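You operate a simulated robot arm through the tools that you are given. There is no shell and no other tool.

You are at the controls of a simulated robot arm. One attempt, no reset.

TASK
Press the purple housing's seal home; put the housing in the done tray.
Fine: use the seal press first and leave its slide out.

The check looks at the end state, three seconds after you hand in, the way a careful person would. Anything else that was tipped, shoved, dropped, spilled or broken makes it a failure. A push-on lid holds only when it is set on centred and level and pressed home; a screw cap is set on level and turned clockwise until tight.

THE ROBOT
A 6-joint arm with a two-finger gripper, fixed in place. Base frame: the origin is at the foot of the arm, x ahead of it, y to its left, z up; the work surface is at about z = 0. Units: mm, rad, N and s.
With the tool pointing down near the work surface it reaches from about 240 to 620 mm from the base axis. Its first joint turns from -1.152 to 1.152 rad. Payload 1.37 kg.
The TCP is the grasp point between the finger pads, 22 mm short of the fingertips. In the tool frame z runs along the fingers and y along their closing line. The gripper opens to 92 mm. The gripper's body begins 65 mm behind the TCP.
Orientation is that of the tool frame in the base frame, as a unit quaternion [w, x, y, z]. With the fingers straight down and closing along the base's y, the tool's x points along the base's -x, its y along +y and its z along -z.

THE INTERFACE
- The arm moves only by the tool play_rows. Its argument "targets" is a list of rows, each a list of 2 entries, a list of its own where there are three numbers: the shift along the tool's x, y, z in mm, then the turn, a rotation vector about the tool's x, y, z in rad. In form: [[[x, y, z], [ax, ay, az]], ...]. A call has 1 to 20 rows; each row is the pose to reach, as a shift and turn from the pose commanded when the call began, along the tool's axes at that moment. "gripper" is the finger opening in mm, from 0 to 92, set as the call begins (left out, the last holds). Rows are played at 5 a second. More than 50 mm and 0.15 rad between two rows, or a gripper value outside its range, and nothing of the call is played. A pose out of reach is approached as far as the arm can. The call stops where the force on the tool passes 90 N (or 10 N more than at its start, if that is more) or the arm is blocked; 0.2 s more then pass. Each finger halts on what it meets, pressing with about 26 N; the grip force reading is that of the motor and also rises with nothing between the fingers. The clock runs only during rows and for 0.2 s after the last one: add rows that repeat a pose to give the fingers time. The reply holds the time, the measured pose of the TCP, the force on the tool along the base axes, the opening and the grip force, in the units named above and with some noise, with the torque about the TCP (base axes, N m) and any sound that the robot's microphone picked up.
- Cameras (640 x 400 px; columns grow to the right, rows downward): "scene" is fixed at [41.3, -431, 594.6]; the picture's right is [0.75, -0.66, 0.00], its down [-0.31, -0.35, -0.89] and it looks along [0.58, 0.67, -0.46] (base axes); focal length 276 px, centre (320, 200). "wrist" rides on the gripper at [71, 19, -102] in the tool frame; the picture's right is [-0.26, 0.96, 0.00], its down [-0.75, -0.20, -0.63] and it looks along [-0.60, -0.16, 0.78] (tool axes); focal length 280 px, centre (320, 200). There is no depth. A picture from a camera that has moved, and an enlarged one, comes with that camera's place and axes in the base frame and with its lens.
- get_image(camera): a new picture of that camera. It takes no simulated time.
- enlarge(camera, box): a new picture of the part [left, top, right, bottom] of that camera's present view, enlarged. It takes no simulated time.
- sign_off(): hands the job in; it is judged then, once.

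Nothing tells you positions but the pictures and the camera data. Unless the task says otherwise, let go and move clear before handing in.

The tools are called as a command line: name --argument value ..., lists and objects as JSON in quotes. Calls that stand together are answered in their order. play_rows: Moves the arm, as the interface text tells. Its arguments: {"type":"object","properties":{"targets":{"type":"array","items":{"type":"array"}},"gripper":{"type":"number"}},"required":["targets"]} The other tools are called the same way: get_image (camera) takes a picture; enlarge (camera, box) takes an enlarged picture of a part of a camera's view; sign_off () hands the job in.

At the start:

```text
time_s: 0.0
tcp_pos: [461.4, -48.9, 415.6]
tcp_rot: [0.001, -0.001, 1.0, 0.0]
contact_force: [-0.7, -0.2, 0.5]
torque: [-0.02, 0.0, 0.0]
opening: 92.1
grasp_force: 0.1
```

scene: 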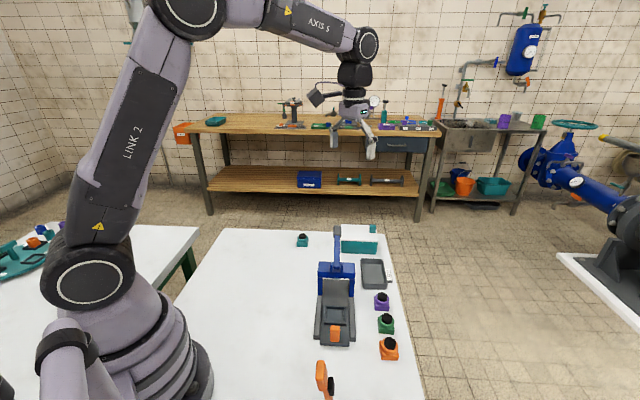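
wrist: 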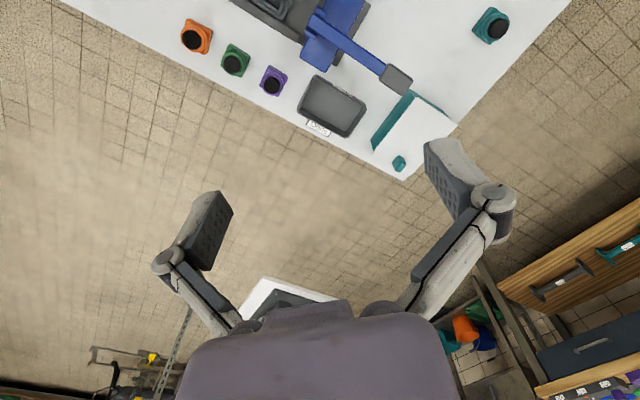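

I see a white table with a blue lever press, a grey tray, and orange, green and purple housings. I'll take enlarged views to locate things before moving.

enlarge --camera "scene" --box '[280, 215, 420, 303]'

enlarge --camera "scene" --box '[280, 300, 420, 388]'

enlarge --camera "wrist" --box '[160, 0, 480, 200]'

```text
4.55 times, centred on (350, 259) of scene
camera zoom: at [41.3, -431.0, 594.6], right [0.75, -0.66, 0.0], down [-0.31, -0.35, -0.89], along [0.58, 0.67, -0.46], focal length 1254 px, centre (184, -68)
```

zoom: 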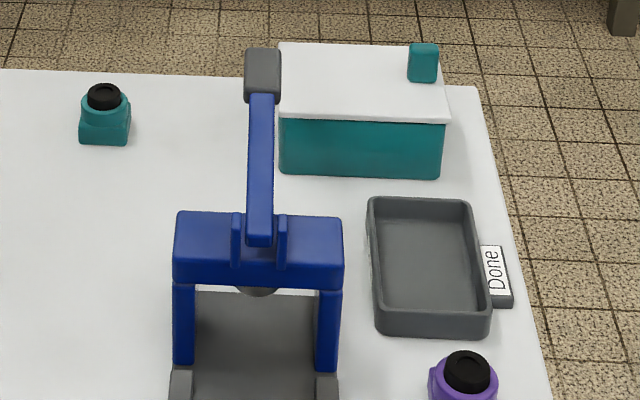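

```text
4.55 times, centred on (350, 344) of scene
camera zoom: at [41.3, -431.0, 594.6], right [0.75, -0.66, 0.0], down [-0.31, -0.35, -0.89], along [0.58, 0.67, -0.46], focal length 1254 px, centre (184, -454)
```

zoom: 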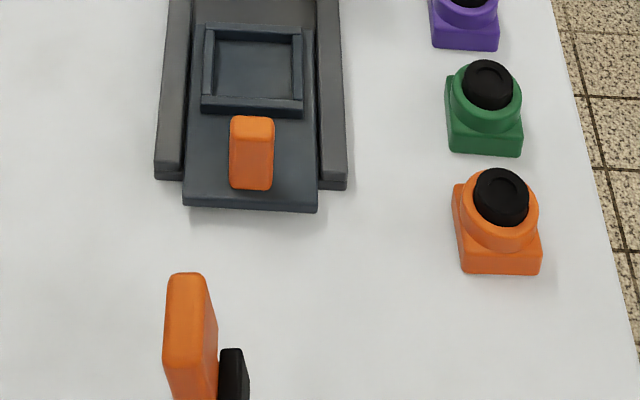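

```text
2.00 times, centred on (320, 100) of wrist
camera zoom: at [390.6, -30.0, 516.8], right [0.26, 0.97, 0.0], down [0.75, -0.2, 0.63], along [0.6, -0.16, -0.78], focal length 561 px, centre (320, 400)
```

zoom: 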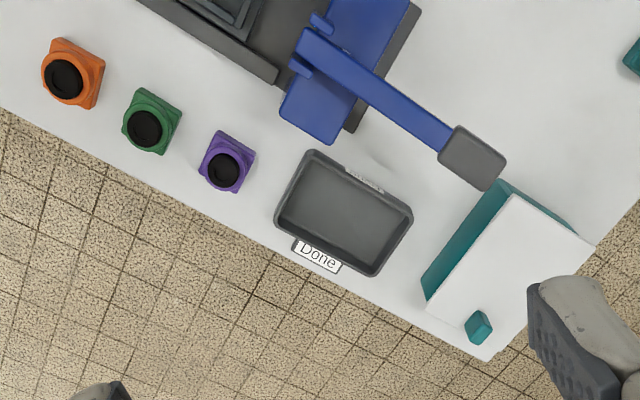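

The table is turned about 45° from the base frame. I put the purple housing at about (510,-141), the press nest at about (380,-98) and the lever knob at about (516,38,139). I'll move the wrist camera over the press for a closer look at the mechanism.

play_rows --targets '[[[27, -17, 15], [0, 0, 0]], [[54, -34, 30], [0, 0, 0]], [[81, -51, 45], [0, 0, 0]], [[110, -60, 50], [0, 0, 0]], [[110, -60, 50], [0, 0, 0]]]'

get_image --camera "wrist"

get_image --camera "scene"

```text
time_s: 1.2
tcp_pos: [351.0, -108.8, 363.6]
tcp_rot: [0.001, -0.001, 1.0, 0.0]
contact_force: [0.6, 0.0, -0.2]
torque: [0.01, 0.02, 0.0]
opening: 91.9
grasp_force: 0.0
```

```text
taken
camera wrist: at [280.3, -88.7, 465.0], right [0.26, 0.97, 0.0], down [0.75, -0.2, 0.63], along [0.6, -0.16, -0.78], focal length 280 px, centre (320, 200)
```

wrist: 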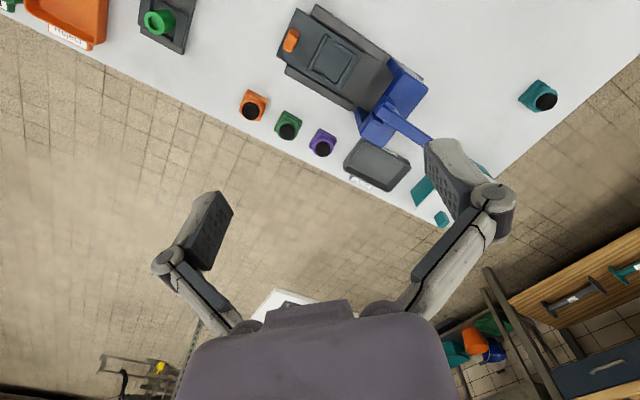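

```text
taken
```

scene: 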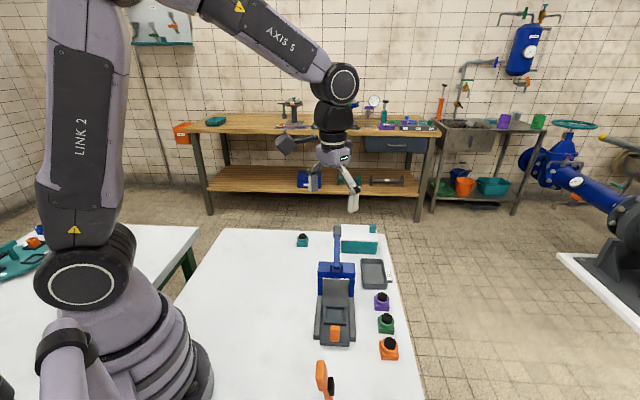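

The press is in the upper part of the wrist view, along with a reject tray and a green-knobbed fixture. I'll enlarge the details.

enlarge --camera "wrist" --box '[240, 0, 440, 125]'

enlarge --camera "wrist" --box '[0, 0, 200, 125]'

enlarge --camera "wrist" --box '[220, 70, 460, 220]'

enlarge --camera "scene" --box '[300, 350, 380, 400]'

```text
3.20 times, centred on (340, 62) of wrist
camera zoom: at [280.3, -88.7, 465.0], right [0.26, 0.97, 0.0], down [0.75, -0.2, 0.63], along [0.6, -0.16, -0.78], focal length 897 px, centre (256, 640)
```

zoom: 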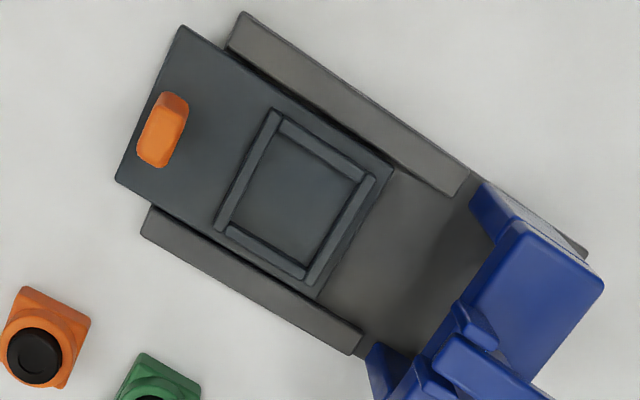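

```text
3.20 times, centred on (100, 62) of wrist
camera zoom: at [280.3, -88.7, 465.0], right [0.26, 0.97, 0.0], down [0.75, -0.2, 0.63], along [0.6, -0.16, -0.78], focal length 897 px, centre (1024, 640)
```

zoom: 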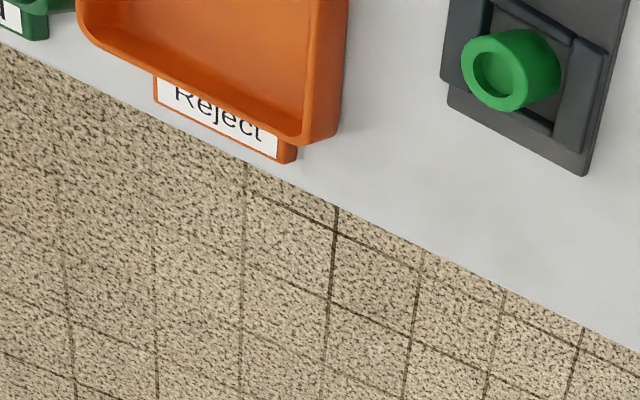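

```text
2.67 times, centred on (340, 145) of wrist
camera zoom: at [280.3, -88.7, 465.0], right [0.26, 0.97, 0.0], down [0.75, -0.2, 0.63], along [0.6, -0.16, -0.78], focal length 748 px, centre (267, 347)
```

zoom: 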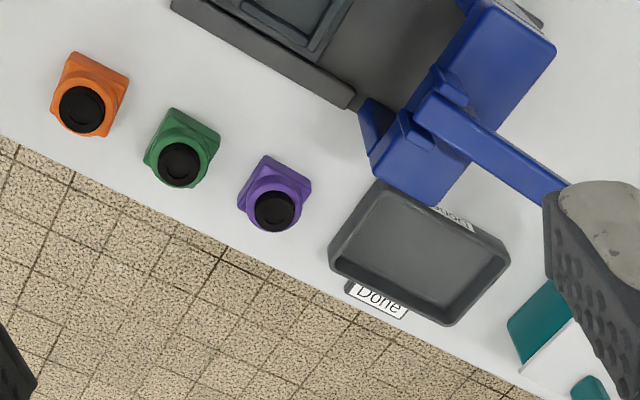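

```text
8.00 times, centred on (340, 375) of scene
camera zoom: at [41.3, -431.0, 594.6], right [0.75, -0.66, 0.0], down [-0.31, -0.35, -0.89], along [0.58, 0.67, -0.46], focal length 2208 px, centre (160, -1200)
```

zoom: 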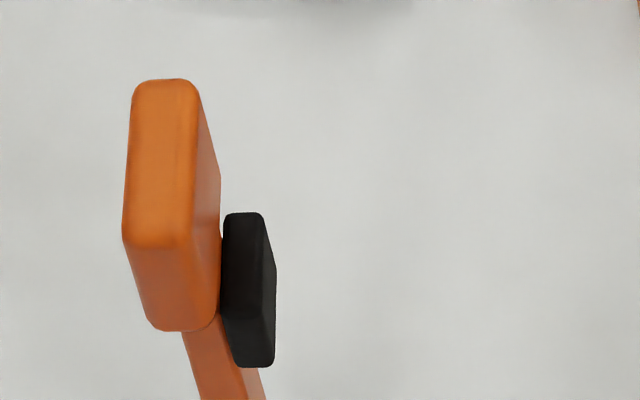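

The nest is a shallow four-sided frame on the slide, with an orange handle. The press axis lies at about 45° in the base frame. I'll yaw the tool +45° so the fingers close across the slide, and look along the press axis.

play_rows --targets '[[[1, -4, 22], [0, 0, -0.131]], [[2, -8, 44], [0, 0, -0.262]], [[3, -13, 66], [0, 0, -0.393]], [[4, -17, 88], [0, 0, -0.524]], [[5, -21, 110], [0, 0, -0.655]], [[6, -26, 134], [0, 0, -0.785]], [[6, -26, 134], [0, 0, -0.785]]]'

get_image --camera "wrist"

get_image --camera "scene"

```text
time_s: 2.8
tcp_pos: [344.1, -136.7, 234.3]
tcp_rot: [0.0, -0.384, 0.923, 0.0]
contact_force: [-0.2, -0.2, 0.2]
torque: [0.0, -0.01, 0.01]
opening: 91.9
grasp_force: 0.0
```

```text
taken
camera wrist: at [281.2, -173.0, 334.7], right [-0.5, 0.87, 0.0], down [0.68, 0.39, 0.63], along [0.54, 0.31, -0.78], focal length 280 px, centre (320, 200)
```

wrist: 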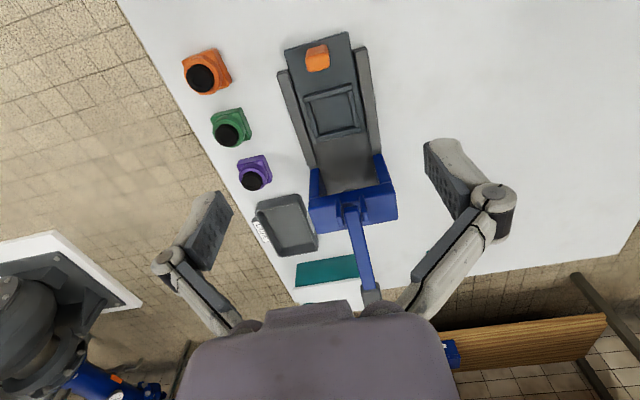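

```text
taken
```

scene: 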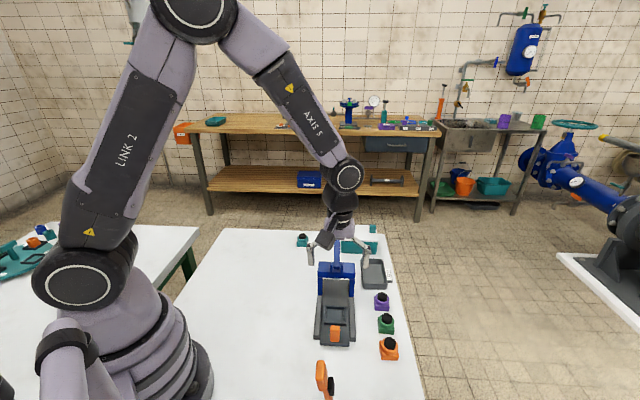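

The view now looks along the press from the front, showing the nest, ram area, lever and housings. I'll enlarge these parts.

enlarge --camera "wrist" --box '[260, 20, 420, 120]'

enlarge --camera "wrist" --box '[270, 130, 430, 230]'

enlarge --camera "wrist" --box '[160, 30, 320, 130]'

enlarge --camera "wrist" --box '[200, 120, 360, 220]'

enlarge --camera "wrist" --box '[270, 200, 430, 300]'

enlarge --camera "scene" --box '[300, 220, 410, 289]'

enlarge --camera "scene" --box '[300, 285, 410, 354]'

```text
4.00 times, centred on (340, 70) of wrist
camera zoom: at [281.2, -173.0, 334.7], right [-0.5, 0.87, 0.0], down [0.68, 0.39, 0.63], along [0.54, 0.31, -0.78], focal length 1122 px, centre (240, 720)
```

zoom: 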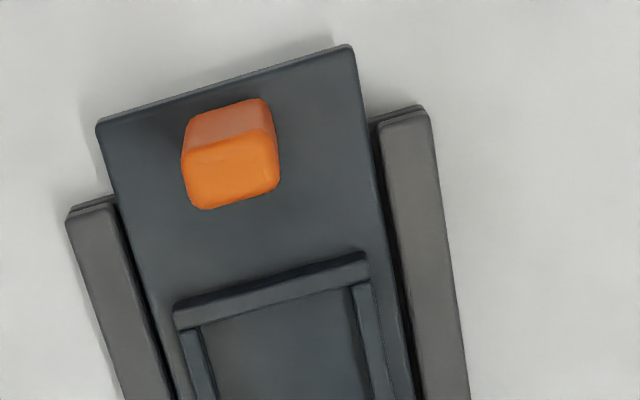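

```text
4.00 times, centred on (350, 180) of wrist
camera zoom: at [281.2, -173.0, 334.7], right [-0.5, 0.87, 0.0], down [0.68, 0.39, 0.63], along [0.54, 0.31, -0.78], focal length 1122 px, centre (200, 280)
```

zoom: 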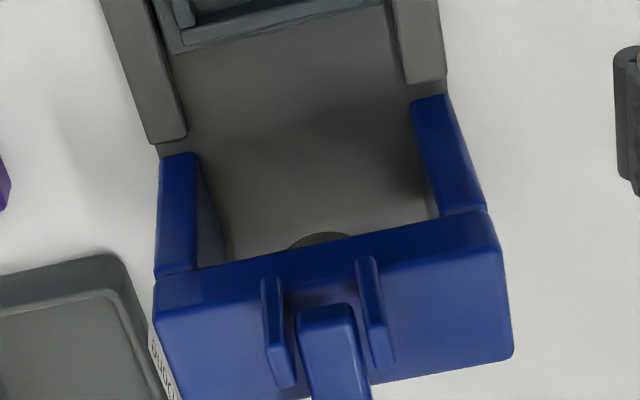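

```text
4.00 times, centred on (240, 80) of wrist
camera zoom: at [281.2, -173.0, 334.7], right [-0.5, 0.87, 0.0], down [0.68, 0.39, 0.63], along [0.54, 0.31, -0.78], focal length 1122 px, centre (640, 680)
```

zoom: 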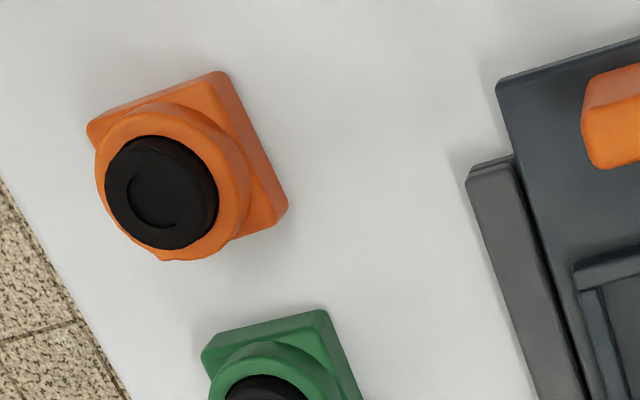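

```text
4.00 times, centred on (280, 170) of wrist
camera zoom: at [281.2, -173.0, 334.7], right [-0.5, 0.87, 0.0], down [0.68, 0.39, 0.63], along [0.54, 0.31, -0.78], focal length 1122 px, centre (480, 320)
```

zoom: 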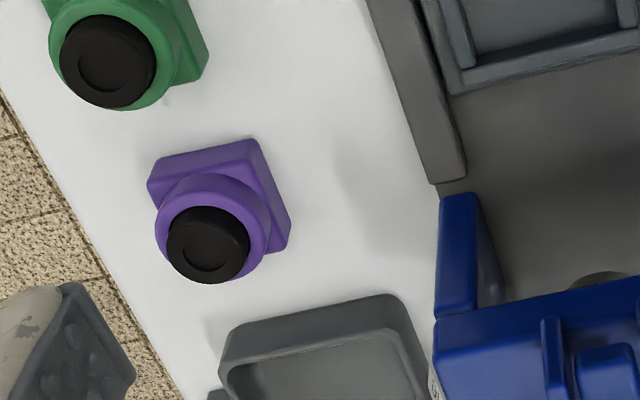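

```text
4.00 times, centred on (350, 250) of wrist
camera zoom: at [281.2, -173.0, 334.7], right [-0.5, 0.87, 0.0], down [0.68, 0.39, 0.63], along [0.54, 0.31, -0.78], focal length 1122 px, centre (200, 0)
```

zoom: 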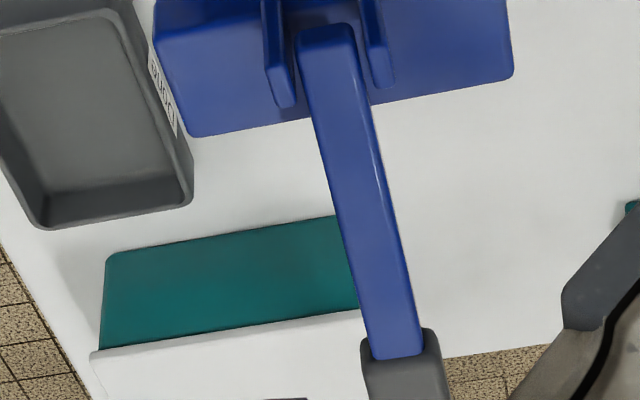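

```text
5.80 times, centred on (355, 254) of scene
camera zoom: at [41.3, -431.0, 594.6], right [0.75, -0.66, 0.0], down [-0.31, -0.35, -0.89], along [0.58, 0.67, -0.46], focal length 1600 px, centre (117, -116)
```

zoom: 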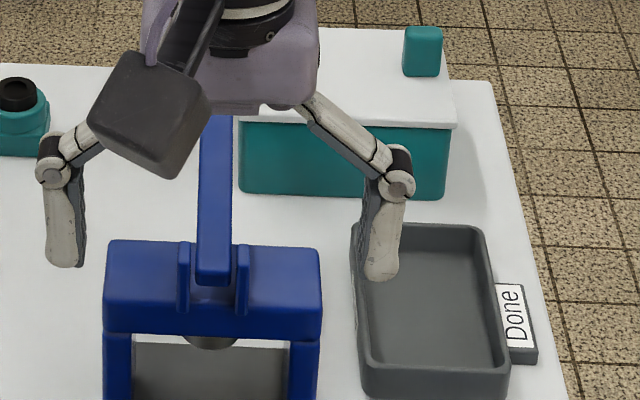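

```text
5.80 times, centred on (355, 320) of scene
camera zoom: at [41.3, -431.0, 594.6], right [0.75, -0.66, 0.0], down [-0.31, -0.35, -0.89], along [0.58, 0.67, -0.46], focal length 1600 px, centre (117, -493)
```

zoom: 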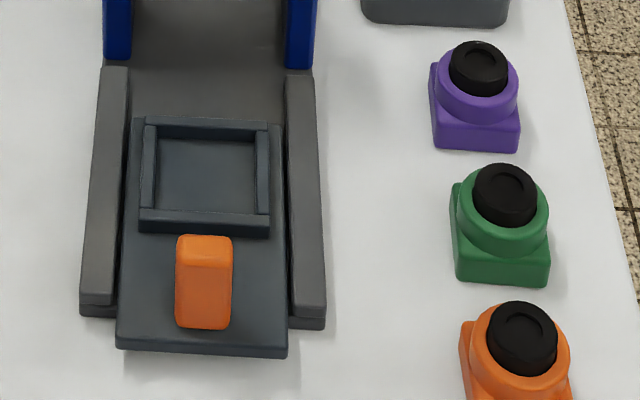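

All three housings have raised seals, and the purple one is near (504,-143). I'll move above it, still high, to measure its position and yaw.

play_rows --targets '[[[-22, -24, 6], [0, 0, 0]], [[-44, -48, 12], [0, 0, 0]], [[-66, -71, 20], [0, 0, 0]], [[-88, -94, 40], [0, 0, 0]], [[-110, -118, 70], [0, 0, 0]], [[-110, -118, 90], [0, 0, 0]], [[-110, -118, 90], [0, 0, 0]], [[-110, -118, 90], [0, 0, 0]]]'

get_image --camera "wrist"

enlarge --camera "scene" --box '[320, 230, 430, 299]'

```text
time_s: 4.6
tcp_pos: [503.4, -140.8, 141.4]
tcp_rot: [0.0, -0.383, 0.924, -0.001]
contact_force: [-0.5, 0.2, -0.1]
torque: [0.0, 0.01, 0.01]
opening: 92.0
grasp_force: 0.0
```

```text
taken
camera wrist: at [439.6, -177.5, 241.7], right [-0.5, 0.87, 0.0], down [0.68, 0.39, 0.63], along [0.54, 0.31, -0.78], focal length 280 px, centre (320, 200)
```

wrist: 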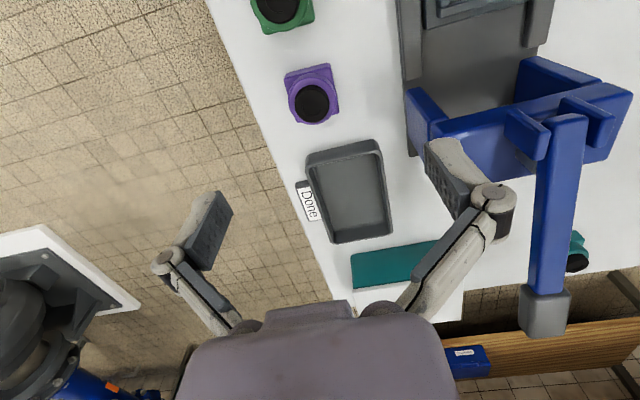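

```text
5.80 times, centred on (375, 264) of scene
camera zoom: at [41.3, -431.0, 594.6], right [0.75, -0.66, 0.0], down [-0.31, -0.35, -0.89], along [0.58, 0.67, -0.46], focal length 1600 px, centre (1, -174)
```

zoom: 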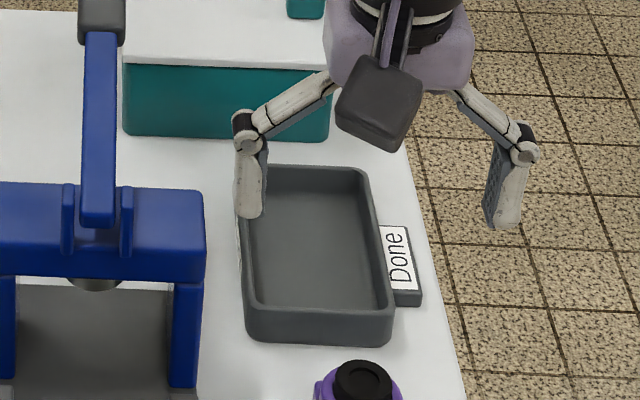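

enlarge --camera "wrist" --box '[260, 40, 360, 140]'

enlarge --camera "wrist" --box '[290, 130, 400, 250]'

enlarge --camera "wrist" --box '[480, 40, 640, 140]'

```text
4.00 times, centred on (310, 90) of wrist
camera zoom: at [439.6, -177.5, 241.7], right [-0.5, 0.87, 0.0], down [0.68, 0.39, 0.63], along [0.54, 0.31, -0.78], focal length 1122 px, centre (360, 640)
```

zoom: 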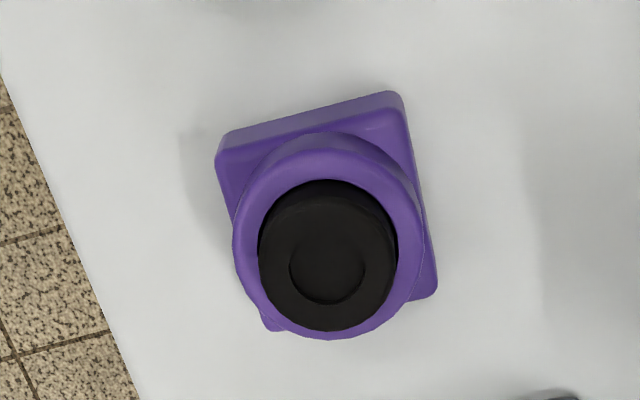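

```text
3.33 times, centred on (345, 190) of wrist
camera zoom: at [439.6, -177.5, 241.7], right [-0.5, 0.87, 0.0], down [0.68, 0.39, 0.63], along [0.54, 0.31, -0.78], focal length 935 px, centre (237, 233)
```

zoom: 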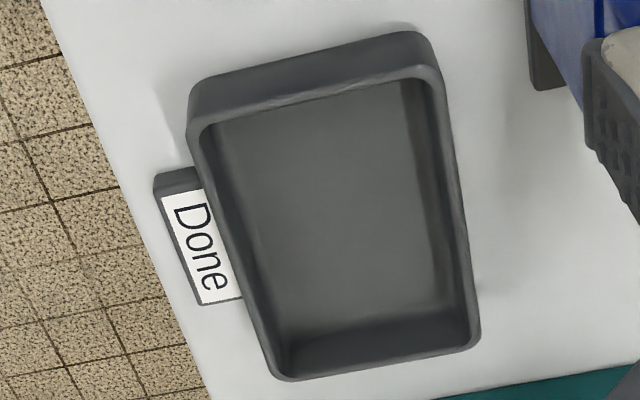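

```text
4.00 times, centred on (560, 90) of wrist
camera zoom: at [439.6, -177.5, 241.7], right [-0.5, 0.87, 0.0], down [0.68, 0.39, 0.63], along [0.54, 0.31, -0.78], focal length 1122 px, centre (-640, 640)
```

zoom: 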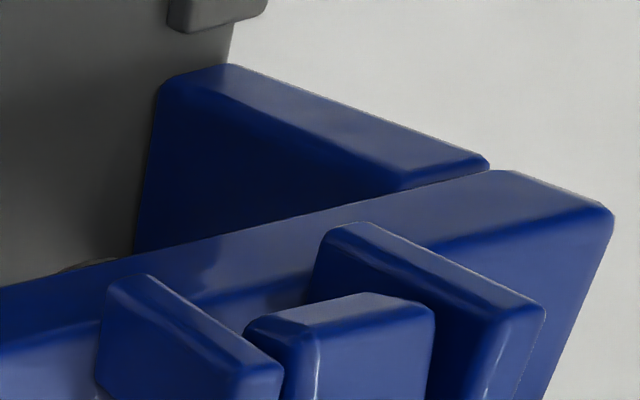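

The purple housing is about 37 mm square, centred near (507.5,-144.5) with yaw about 45°. Its base is about 18 mm tall and the seal top is at about 43 mm. I'll centre over it and descend to grip the upper part of the base, leaving room for the nest walls.

play_rows --targets '[[[-0.3, -5.6, 15], [0, 0, 0]], [[-0.3, -5.6, 40], [0, 0, 0]], [[-0.3, -5.6, 65], [0, 0, 0]], [[-0.3, -5.6, 75], [0, 0, 0]], [[-0.3, -5.6, 75], [0, 0, 0]], [[-0.3, -5.6, 75], [0, 0, 0]]]' --gripper 64

get_image --camera "wrist"

enlarge --camera "scene" --box '[330, 250, 440, 319]'

```text
time_s: 6.0
tcp_pos: [511.2, -145.2, 65.5]
tcp_rot: [0.0, -0.382, 0.924, 0.0]
contact_force: [0.0, -0.2, 0.9]
torque: [0.0, 0.0, 0.0]
opening: 64.1
grasp_force: 0.1
```

```text
taken
camera wrist: at [446.9, -180.7, 166.4], right [-0.5, 0.87, 0.0], down [0.68, 0.39, 0.63], along [0.54, 0.31, -0.78], focal length 280 px, centre (320, 200)
```

wrist: 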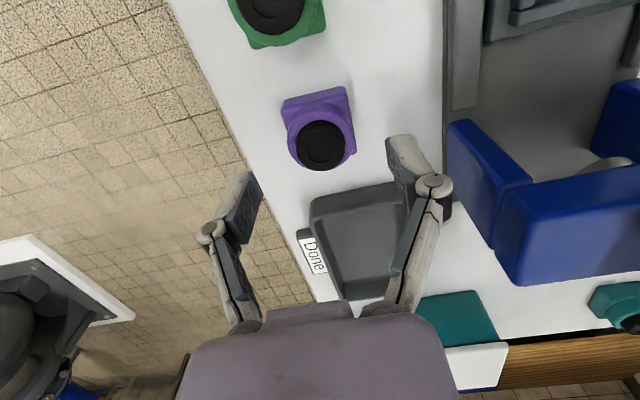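

```text
5.80 times, centred on (385, 284) of scene
camera zoom: at [41.3, -431.0, 594.6], right [0.75, -0.66, 0.0], down [-0.31, -0.35, -0.89], along [0.58, 0.67, -0.46], focal length 1600 px, centre (-57, -290)
```

zoom: 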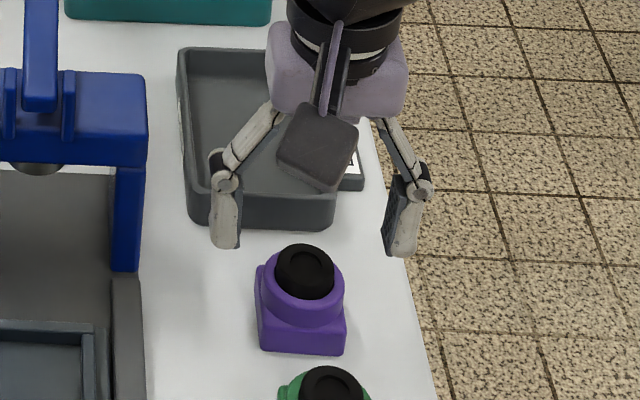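

enlarge --camera "wrist" --box '[260, 70, 380, 190]'

enlarge --camera "wrist" --box '[440, 0, 640, 125]'

```text
3.33 times, centred on (320, 130) of wrist
camera zoom: at [446.9, -180.7, 166.4], right [-0.5, 0.87, 0.0], down [0.68, 0.39, 0.63], along [0.54, 0.31, -0.78], focal length 935 px, centre (320, 433)
```

zoom: 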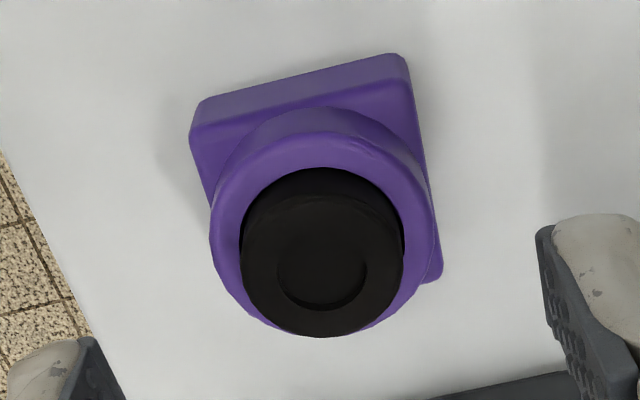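

```text
3.20 times, centred on (540, 62) of wrist
camera zoom: at [446.9, -180.7, 166.4], right [-0.5, 0.87, 0.0], down [0.68, 0.39, 0.63], along [0.54, 0.31, -0.78], focal length 897 px, centre (-384, 640)
```

zoom: 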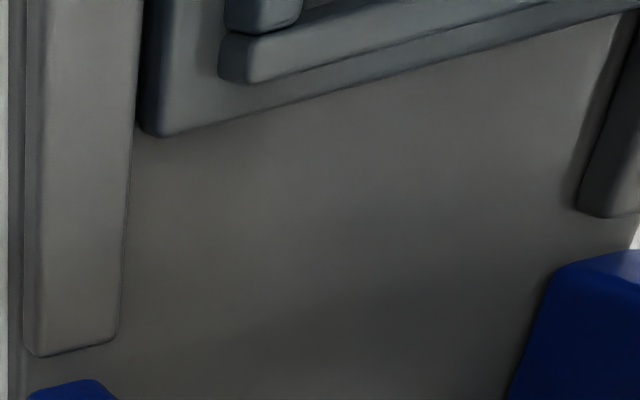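

play_rows --targets '[[[1.6, 1.6, 12], [0, 0, 0]], [[1.6, 1.6, 24], [0, 0, 0]], [[1.6, 1.6, 32], [0, 0, 0]], [[1.6, 1.6, 32], [0, 0, 0]], [[1.6, 1.6, 32], [0, 0, 0]]]'

get_image --camera "wrist"

enlarge --camera "scene" --box '[340, 270, 430, 326]'

```text
time_s: 7.2
tcp_pos: [509.5, -145.5, 33.8]
tcp_rot: [0.0, -0.383, 0.924, -0.001]
contact_force: [0.0, 0.4, -0.6]
torque: [0.0, 0.0, 0.01]
opening: 64.0
grasp_force: 0.0
```

```text
taken
camera wrist: at [445.0, -180.8, 135.0], right [-0.5, 0.87, 0.0], down [0.68, 0.39, 0.63], along [0.54, 0.31, -0.78], focal length 280 px, centre (320, 200)
```

wrist: 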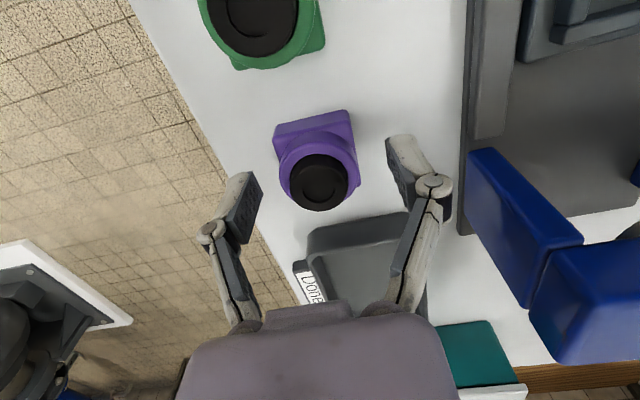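

```text
7.11 times, centred on (385, 298) of scene
camera zoom: at [41.3, -431.0, 594.6], right [0.75, -0.66, 0.0], down [-0.31, -0.35, -0.89], along [0.58, 0.67, -0.46], focal length 1962 px, centre (-142, -497)
```

zoom: 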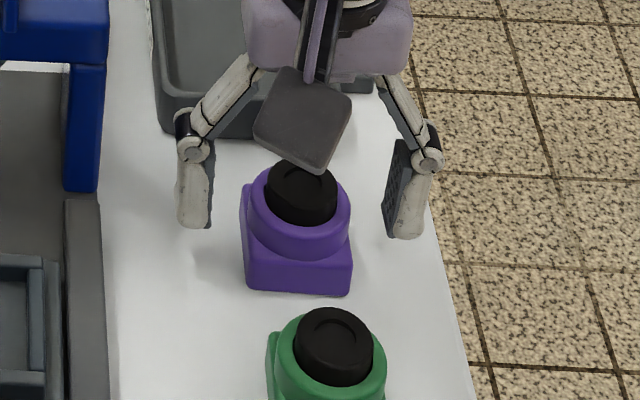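

The fingers straddle the purple housing at the right height. I'll close the gripper.

play_rows --targets '[[[0, 0, 0.5], [0, 0, 0]], [[0, 0, 0.5], [0, 0, 0]], [[0, 0, 0.5], [0, 0, 0]], [[0, 0, 0.5], [0, 0, 0]], [[0, 0, 0.5], [0, 0, 0]]]' --gripper 30

get_image --camera "wrist"

enlarge --camera "scene" --box '[340, 270, 430, 326]'

```text
time_s: 8.4
tcp_pos: [509.9, -145.1, 33.1]
tcp_rot: [0.0, -0.382, 0.924, -0.001]
contact_force: [-0.5, 1.4, 2.4]
torque: [0.02, 0.05, -0.04]
opening: 37.8
grasp_force: 25.8
```

```text
taken
camera wrist: at [445.2, -181.3, 135.0], right [-0.5, 0.87, 0.0], down [0.68, 0.39, 0.63], along [0.54, 0.31, -0.78], focal length 280 px, centre (320, 200)
```

wrist: 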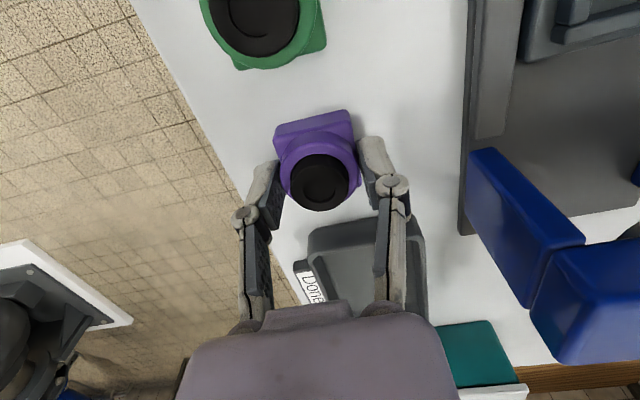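

```text
7.11 times, centred on (385, 298) of scene
camera zoom: at [41.3, -431.0, 594.6], right [0.75, -0.66, 0.0], down [-0.31, -0.35, -0.89], along [0.58, 0.67, -0.46], focal length 1962 px, centre (-142, -497)
```

zoom: 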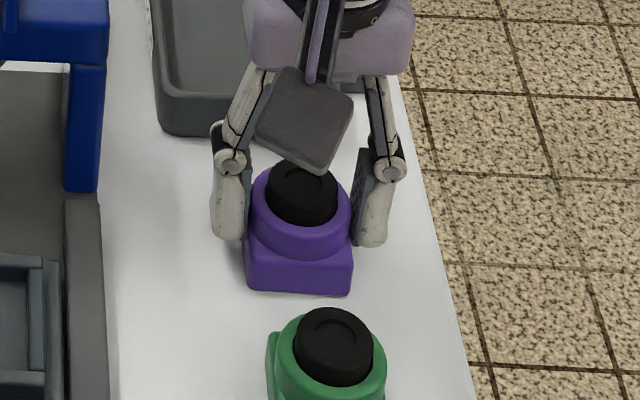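

The gripper closed at 37.8 mm with full grip force. I'll lift straight up and check the hold.

play_rows --targets '[[[0, 0, -10], [0, 0, 0]], [[0, 0, -35], [0, 0, 0]], [[0, 0, -70], [0, 0, 0]], [[0, 0, -105], [0, 0, 0]], [[0, 0, -130], [0, 0, 0]], [[0, 0, -130], [0, 0, 0]]]'

get_image --camera "wrist"

enlarge --camera "scene" --box '[320, 210, 430, 279]'

```text
time_s: 9.8
tcp_pos: [512.3, -143.3, 163.5]
tcp_rot: [0.0, -0.382, 0.924, 0.0]
contact_force: [0.0, -0.5, -2.1]
torque: [0.0, -0.03, 0.0]
opening: 37.9
grasp_force: 26.5
```

```text
taken
camera wrist: at [448.0, -179.8, 264.8], right [-0.5, 0.87, 0.0], down [0.68, 0.39, 0.63], along [0.54, 0.31, -0.78], focal length 280 px, centre (320, 200)
```

wrist: 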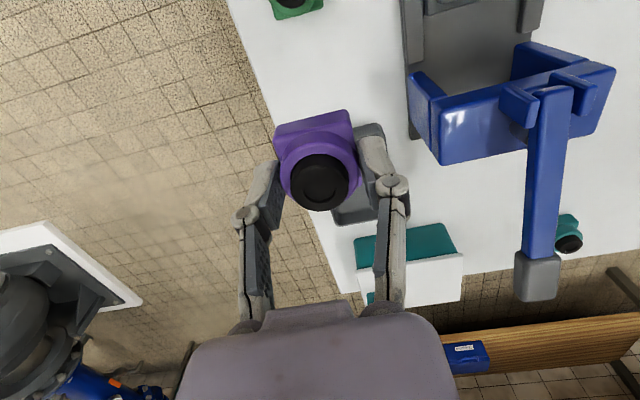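

```text
5.80 times, centred on (375, 244) of scene
camera zoom: at [41.3, -431.0, 594.6], right [0.75, -0.66, 0.0], down [-0.31, -0.35, -0.89], along [0.58, 0.67, -0.46], focal length 1600 px, centre (1, -58)
```

zoom: 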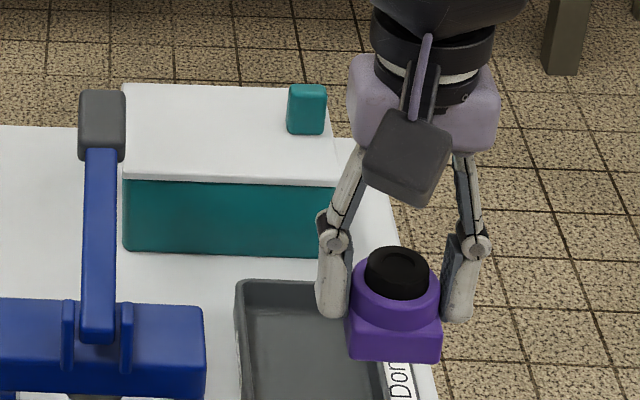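

The housing is held level. Next I'll carry it along the table and then across to above the nest at safe height.

play_rows --targets '[[[25, 0, 0], [0, 0, 0]], [[50, 10, 0], [0, 0, 0]], [[61, 40, 0], [0, 0, 0]], [[61, 75, 0], [0, 0, 0]], [[61, 105, 0], [0, 0, 0]], [[61, 125, 0], [0, 0, 0]], [[61, 125, 0], [0, 0, 0]], [[61, 125, 0], [0, 0, 0]]]'

get_image --camera "wrist"

enlarge --camera "scene" --box '[280, 260, 400, 335]'

```text
time_s: 11.6
tcp_pos: [375.9, -104.1, 163.0]
tcp_rot: [0.0, -0.382, 0.924, 0.001]
contact_force: [0.5, 0.4, -1.6]
torque: [-0.04, -0.02, -0.05]
opening: 37.4
grasp_force: 25.6
```

```text
taken
camera wrist: at [312.1, -140.0, 264.8], right [-0.5, 0.87, 0.0], down [0.68, 0.39, 0.63], along [0.54, 0.31, -0.78], focal length 280 px, centre (320, 200)
```

wrist: 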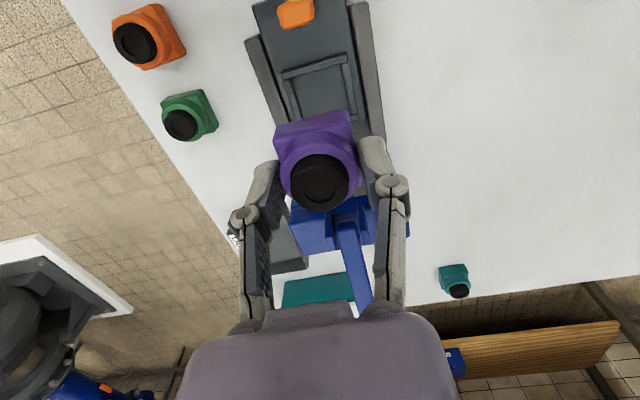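

```text
5.33 times, centred on (340, 298) of scene
camera zoom: at [41.3, -431.0, 594.6], right [0.75, -0.66, 0.0], down [-0.31, -0.35, -0.89], along [0.58, 0.67, -0.46], focal length 1472 px, centre (213, -320)
```

zoom: 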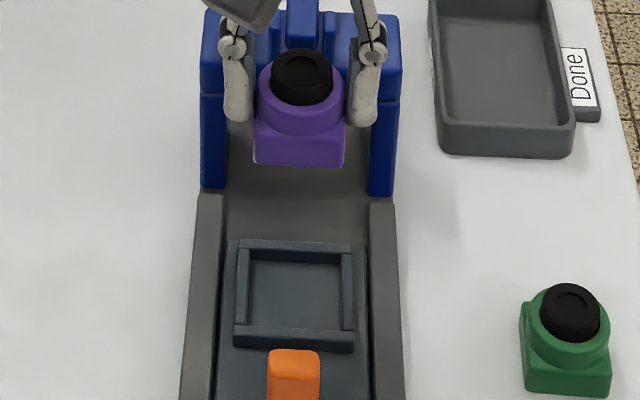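

enlarge --camera "wrist" --box '[240, 0, 400, 130]'

enlarge --camera "scene" --box '[310, 295, 370, 332]'

```text
3.08 times, centred on (320, 65) of wrist
camera zoom: at [312.1, -140.0, 264.8], right [-0.5, 0.87, 0.0], down [0.68, 0.39, 0.63], along [0.54, 0.31, -0.78], focal length 863 px, centre (320, 615)
```

zoom: 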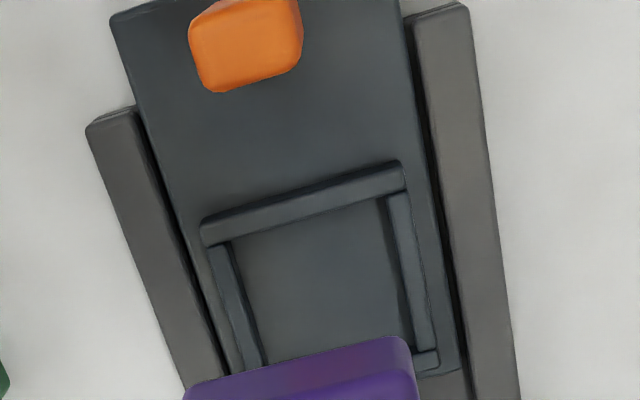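

```text
10.67 times, centred on (340, 314) of scene
camera zoom: at [41.3, -431.0, 594.6], right [0.75, -0.66, 0.0], down [-0.31, -0.35, -0.89], along [0.58, 0.67, -0.46], focal length 2944 px, centre (107, -1011)
```

zoom: 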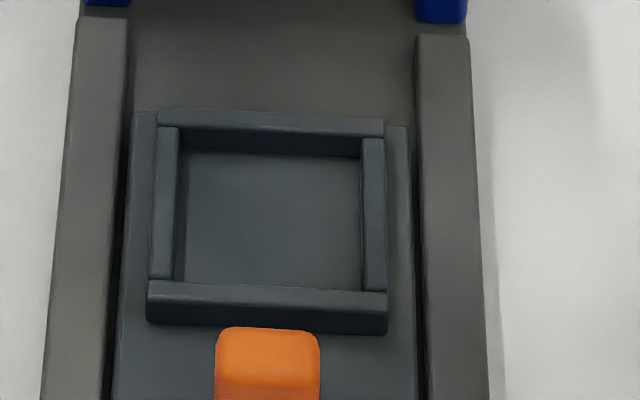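

The nest pocket is about 42.5 mm inside, centred near (381.5,-98.3), with wall tops at about z = 26. I'll centre the housing over it and come down to just above the walls to check alignment.

play_rows --targets '[[[-7.2, -0.5, 10], [0, 0, 0]], [[-7.2, -0.5, 35], [0, 0, 0]], [[-7.2, -0.5, 60], [0, 0, 0]], [[-7.2, -0.5, 80], [0, 0, 0]], [[-7.2, -0.5, 88], [0, 0, 0]], [[-7.2, -0.5, 88], [0, 0, 0]], [[-7.2, -0.5, 88], [0, 0, 0]]]'

get_image --camera "wrist"

enlarge --camera "wrist" --box '[240, 50, 400, 180]'

enlarge --camera "scene" --box '[300, 280, 380, 330]'

```text
time_s: 13.2
tcp_pos: [383.6, -95.6, 76.6]
tcp_rot: [0.0, -0.383, 0.924, 0.001]
contact_force: [0.0, -0.4, -1.6]
torque: [-0.04, 0.01, 0.01]
opening: 37.8
grasp_force: 25.9
```

```text
taken
camera wrist: at [318.7, -131.3, 178.0], right [-0.5, 0.87, 0.0], down [0.68, 0.39, 0.63], along [0.54, 0.31, -0.78], focal length 280 px, centre (320, 200)
```

wrist: 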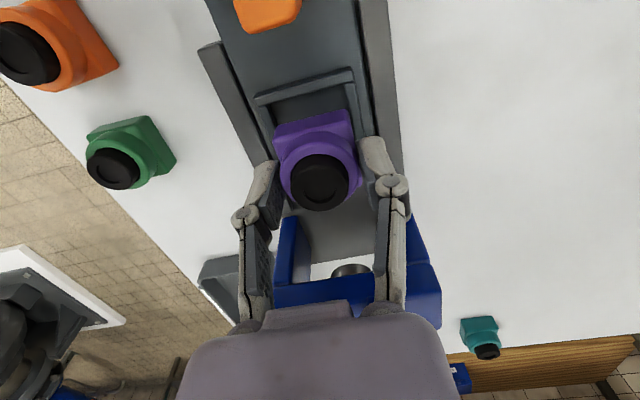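

```text
3.08 times, centred on (320, 115) of wrist
camera zoom: at [318.7, -131.3, 178.0], right [-0.5, 0.87, 0.0], down [0.68, 0.39, 0.63], along [0.54, 0.31, -0.78], focal length 863 px, centre (320, 462)
```

zoom: 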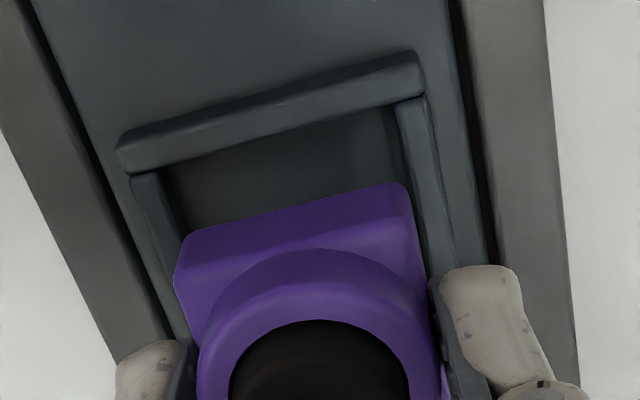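

```text
8.00 times, centred on (340, 305) of scene
camera zoom: at [41.3, -431.0, 594.6], right [0.75, -0.66, 0.0], down [-0.31, -0.35, -0.89], along [0.58, 0.67, -0.46], focal length 2208 px, centre (160, -640)
```

zoom: 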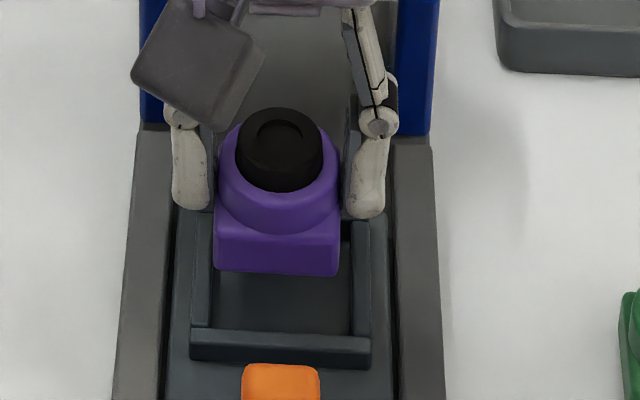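

The housing is about 4.6 mm too far toward the press and about 1.9 mm off sideways. I'll correct that and lower to just above the walls.

play_rows --targets '[[[4.6, -1.9, 0], [0, 0, 0]], [[4.6, -1.9, 5], [0, 0, 0]], [[4.6, -1.9, 10], [0, 0, 0]], [[4.6, -1.9, 12], [0, 0, 0]], [[4.6, -1.9, 12], [0, 0, 0]], [[4.6, -1.9, 12], [0, 0, 0]]]'

enlarge --camera "wrist" --box '[240, 60, 400, 190]'

enlarge --camera "scene" --box '[310, 290, 370, 327]'

```text
time_s: 14.6
tcp_pos: [382.1, -100.8, 64.8]
tcp_rot: [-0.001, -0.383, 0.924, 0.0]
contact_force: [-1.1, -0.7, -2.3]
torque: [-0.01, 0.01, 0.0]
opening: 37.5
grasp_force: 26.3
```

```text
3.08 times, centred on (320, 125) of wrist
camera zoom: at [317.6, -136.6, 165.8], right [-0.5, 0.87, 0.0], down [0.68, 0.39, 0.63], along [0.54, 0.31, -0.78], focal length 863 px, centre (320, 431)
```

zoom: 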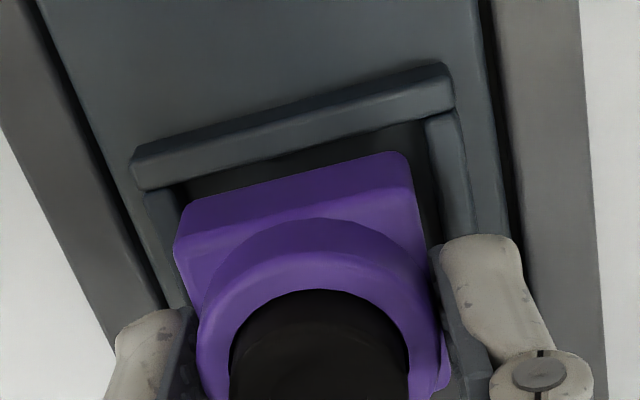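

```text
10.67 times, centred on (340, 308) of scene
camera zoom: at [41.3, -431.0, 594.6], right [0.75, -0.66, 0.0], down [-0.31, -0.35, -0.89], along [0.58, 0.67, -0.46], focal length 2944 px, centre (107, -957)
```

zoom: 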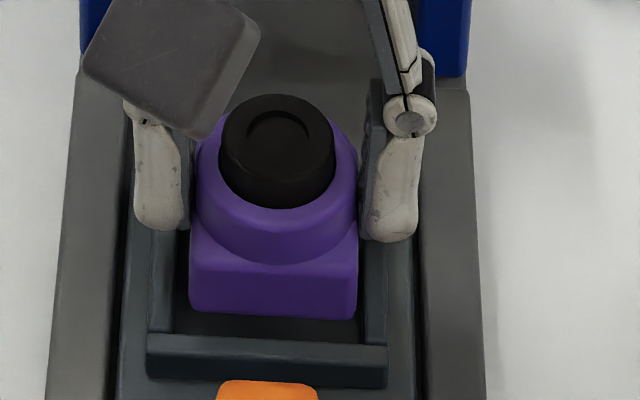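

Only about 1 mm of sideways correction is left. I'll fix that and lower into the pocket.

play_rows --targets '[[[0, 1.0, 0], [0, 0, 0]], [[0, 1.0, 3], [0, 0, 0]], [[0, 1.0, 6], [0, 0, 0]], [[0, 1.0, 9], [0, 0, 0]], [[0, 1.0, 11], [0, 0, 0]], [[0, 1.0, 12], [0, 0, 0]], [[0, 1.0, 12], [0, 0, 0]]]'

enlarge --camera "wrist" --box '[240, 60, 400, 190]'

enlarge --camera "scene" --box '[310, 290, 370, 327]'

```text
time_s: 16.2
tcp_pos: [381.3, -100.6, 50.0]
tcp_rot: [0.0, -0.383, 0.924, 0.0]
contact_force: [0.1, -0.1, -2.3]
torque: [0.04, -0.03, -0.03]
opening: 37.6
grasp_force: 25.9
```

```text
3.08 times, centred on (320, 125) of wrist
camera zoom: at [317.3, -135.8, 153.1], right [-0.5, 0.87, 0.0], down [0.68, 0.39, 0.63], along [0.54, 0.31, -0.78], focal length 863 px, centre (320, 431)
```

zoom: 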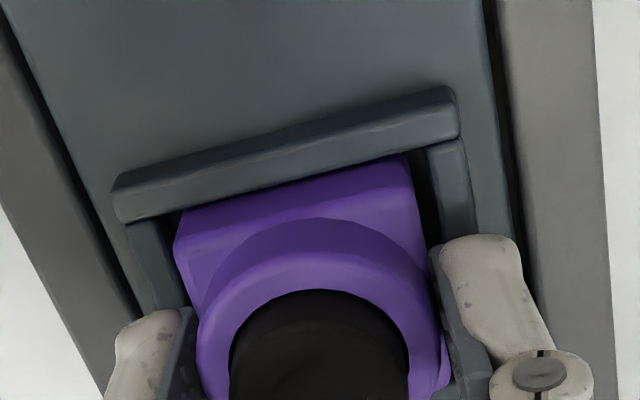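

```text
10.67 times, centred on (340, 308) of scene
camera zoom: at [41.3, -431.0, 594.6], right [0.75, -0.66, 0.0], down [-0.31, -0.35, -0.89], along [0.58, 0.67, -0.46], focal length 2944 px, centre (107, -957)
```

zoom: 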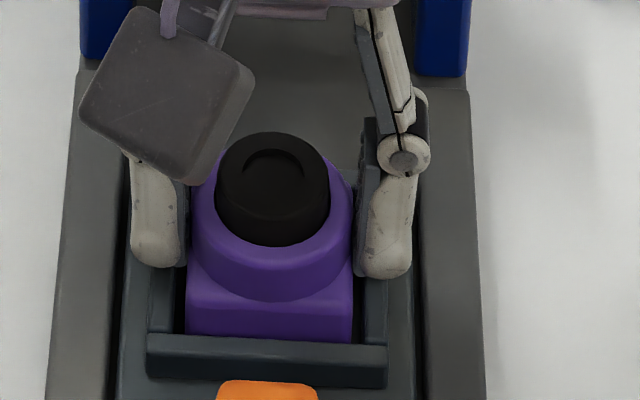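

The housing is inside the pocket but not yet touching the floor. I'll lower gently in 1 mm steps.

play_rows --targets '[[[0, 0, 1], [0, 0, 0]], [[0, 0, 2], [0, 0, 0]], [[0, 0, 2.5], [0, 0, 0]], [[0, 0, 2.5], [0, 0, 0]]]'

```text
time_s: 17.2
tcp_pos: [382.2, -99.5, 48.8]
tcp_rot: [0.001, -0.383, 0.924, 0.0]
contact_force: [-2.5, 9.6, 23.0]
torque: [0.2, 0.11, 0.0]
opening: 37.7
grasp_force: 26.1
```

There is contact with about 23 N upward, so either the housing has bottomed or the fingers are on the wall. I'll look.

enlarge --camera "wrist" --box '[240, 60, 400, 190]'

enlarge --camera "scene" --box '[310, 290, 370, 327]'

```text
3.08 times, centred on (320, 125) of wrist
camera zoom: at [317.3, -136.2, 151.0], right [-0.5, 0.87, 0.0], down [0.68, 0.39, 0.63], along [0.54, 0.31, -0.78], focal length 863 px, centre (320, 431)
```

zoom: 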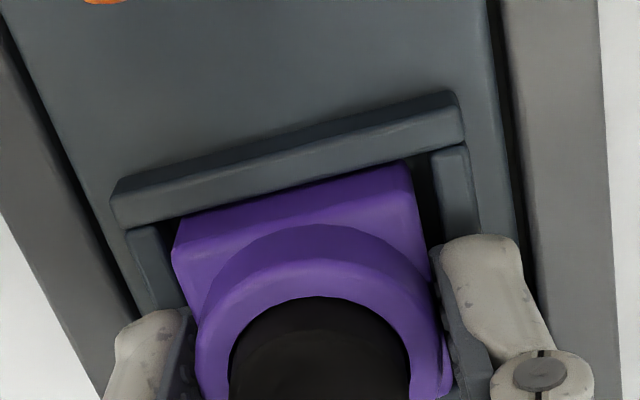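

```text
10.67 times, centred on (340, 308) of scene
camera zoom: at [41.2, -431.0, 594.7], right [0.75, -0.66, 0.0], down [-0.31, -0.35, -0.89], along [0.58, 0.67, -0.46], focal length 2944 px, centre (107, -957)
```

zoom: 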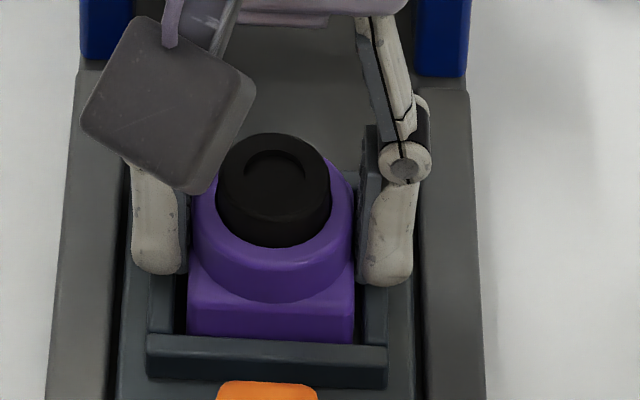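

The housing has bottomed in the pocket; the fingers slipped slightly on it. I'll open a little and rise straight up.

play_rows --targets '[[[0, 0, -1], [0, 0, 0]], [[0, 0, -1], [0, 0, 0]], [[0, 0, -1], [0, 0, 0]], [[0, 0, -4], [0, 0, 0]], [[0, 0, -15], [0, 0, 0]], [[0, 0, -40], [0, 0, 0]], [[0, 0, -70], [0, 0, 0]], [[0, 0, -70], [0, 0, 0]], [[0, 0, -70], [0, 0, 0]]]' --gripper 48

get_image --camera "wrist"

enlarge --camera "scene" --box '[300, 290, 380, 340]'

```text
time_s: 19.2
tcp_pos: [379.9, -101.6, 118.7]
tcp_rot: [0.0, -0.384, 0.924, 0.001]
contact_force: [-0.3, 0.6, -0.9]
torque: [0.03, 0.02, -0.03]
opening: 48.0
grasp_force: 0.0
```

```text
taken
camera wrist: at [316.1, -137.2, 220.3], right [-0.5, 0.87, 0.0], down [0.68, 0.39, 0.63], along [0.54, 0.31, -0.78], focal length 280 px, centre (320, 200)
```

wrist: 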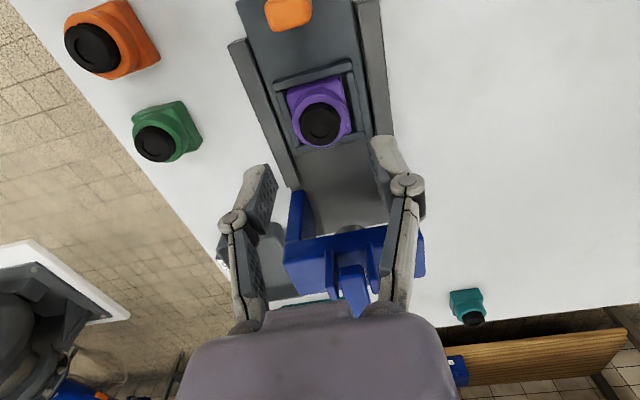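

```text
8.00 times, centred on (340, 315) of scene
camera zoom: at [41.3, -431.0, 594.6], right [0.75, -0.66, 0.0], down [-0.31, -0.35, -0.89], along [0.58, 0.67, -0.46], focal length 2208 px, centre (160, -720)
```

zoom: 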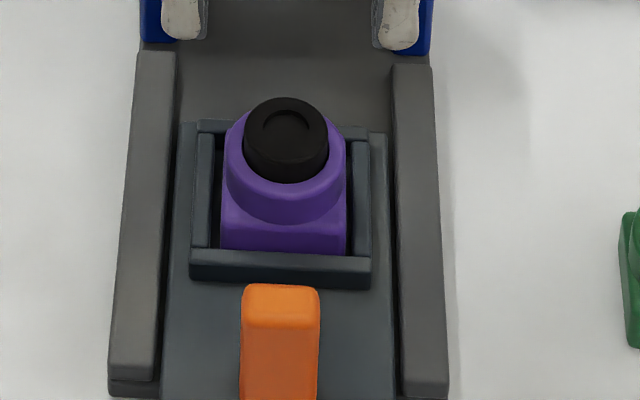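

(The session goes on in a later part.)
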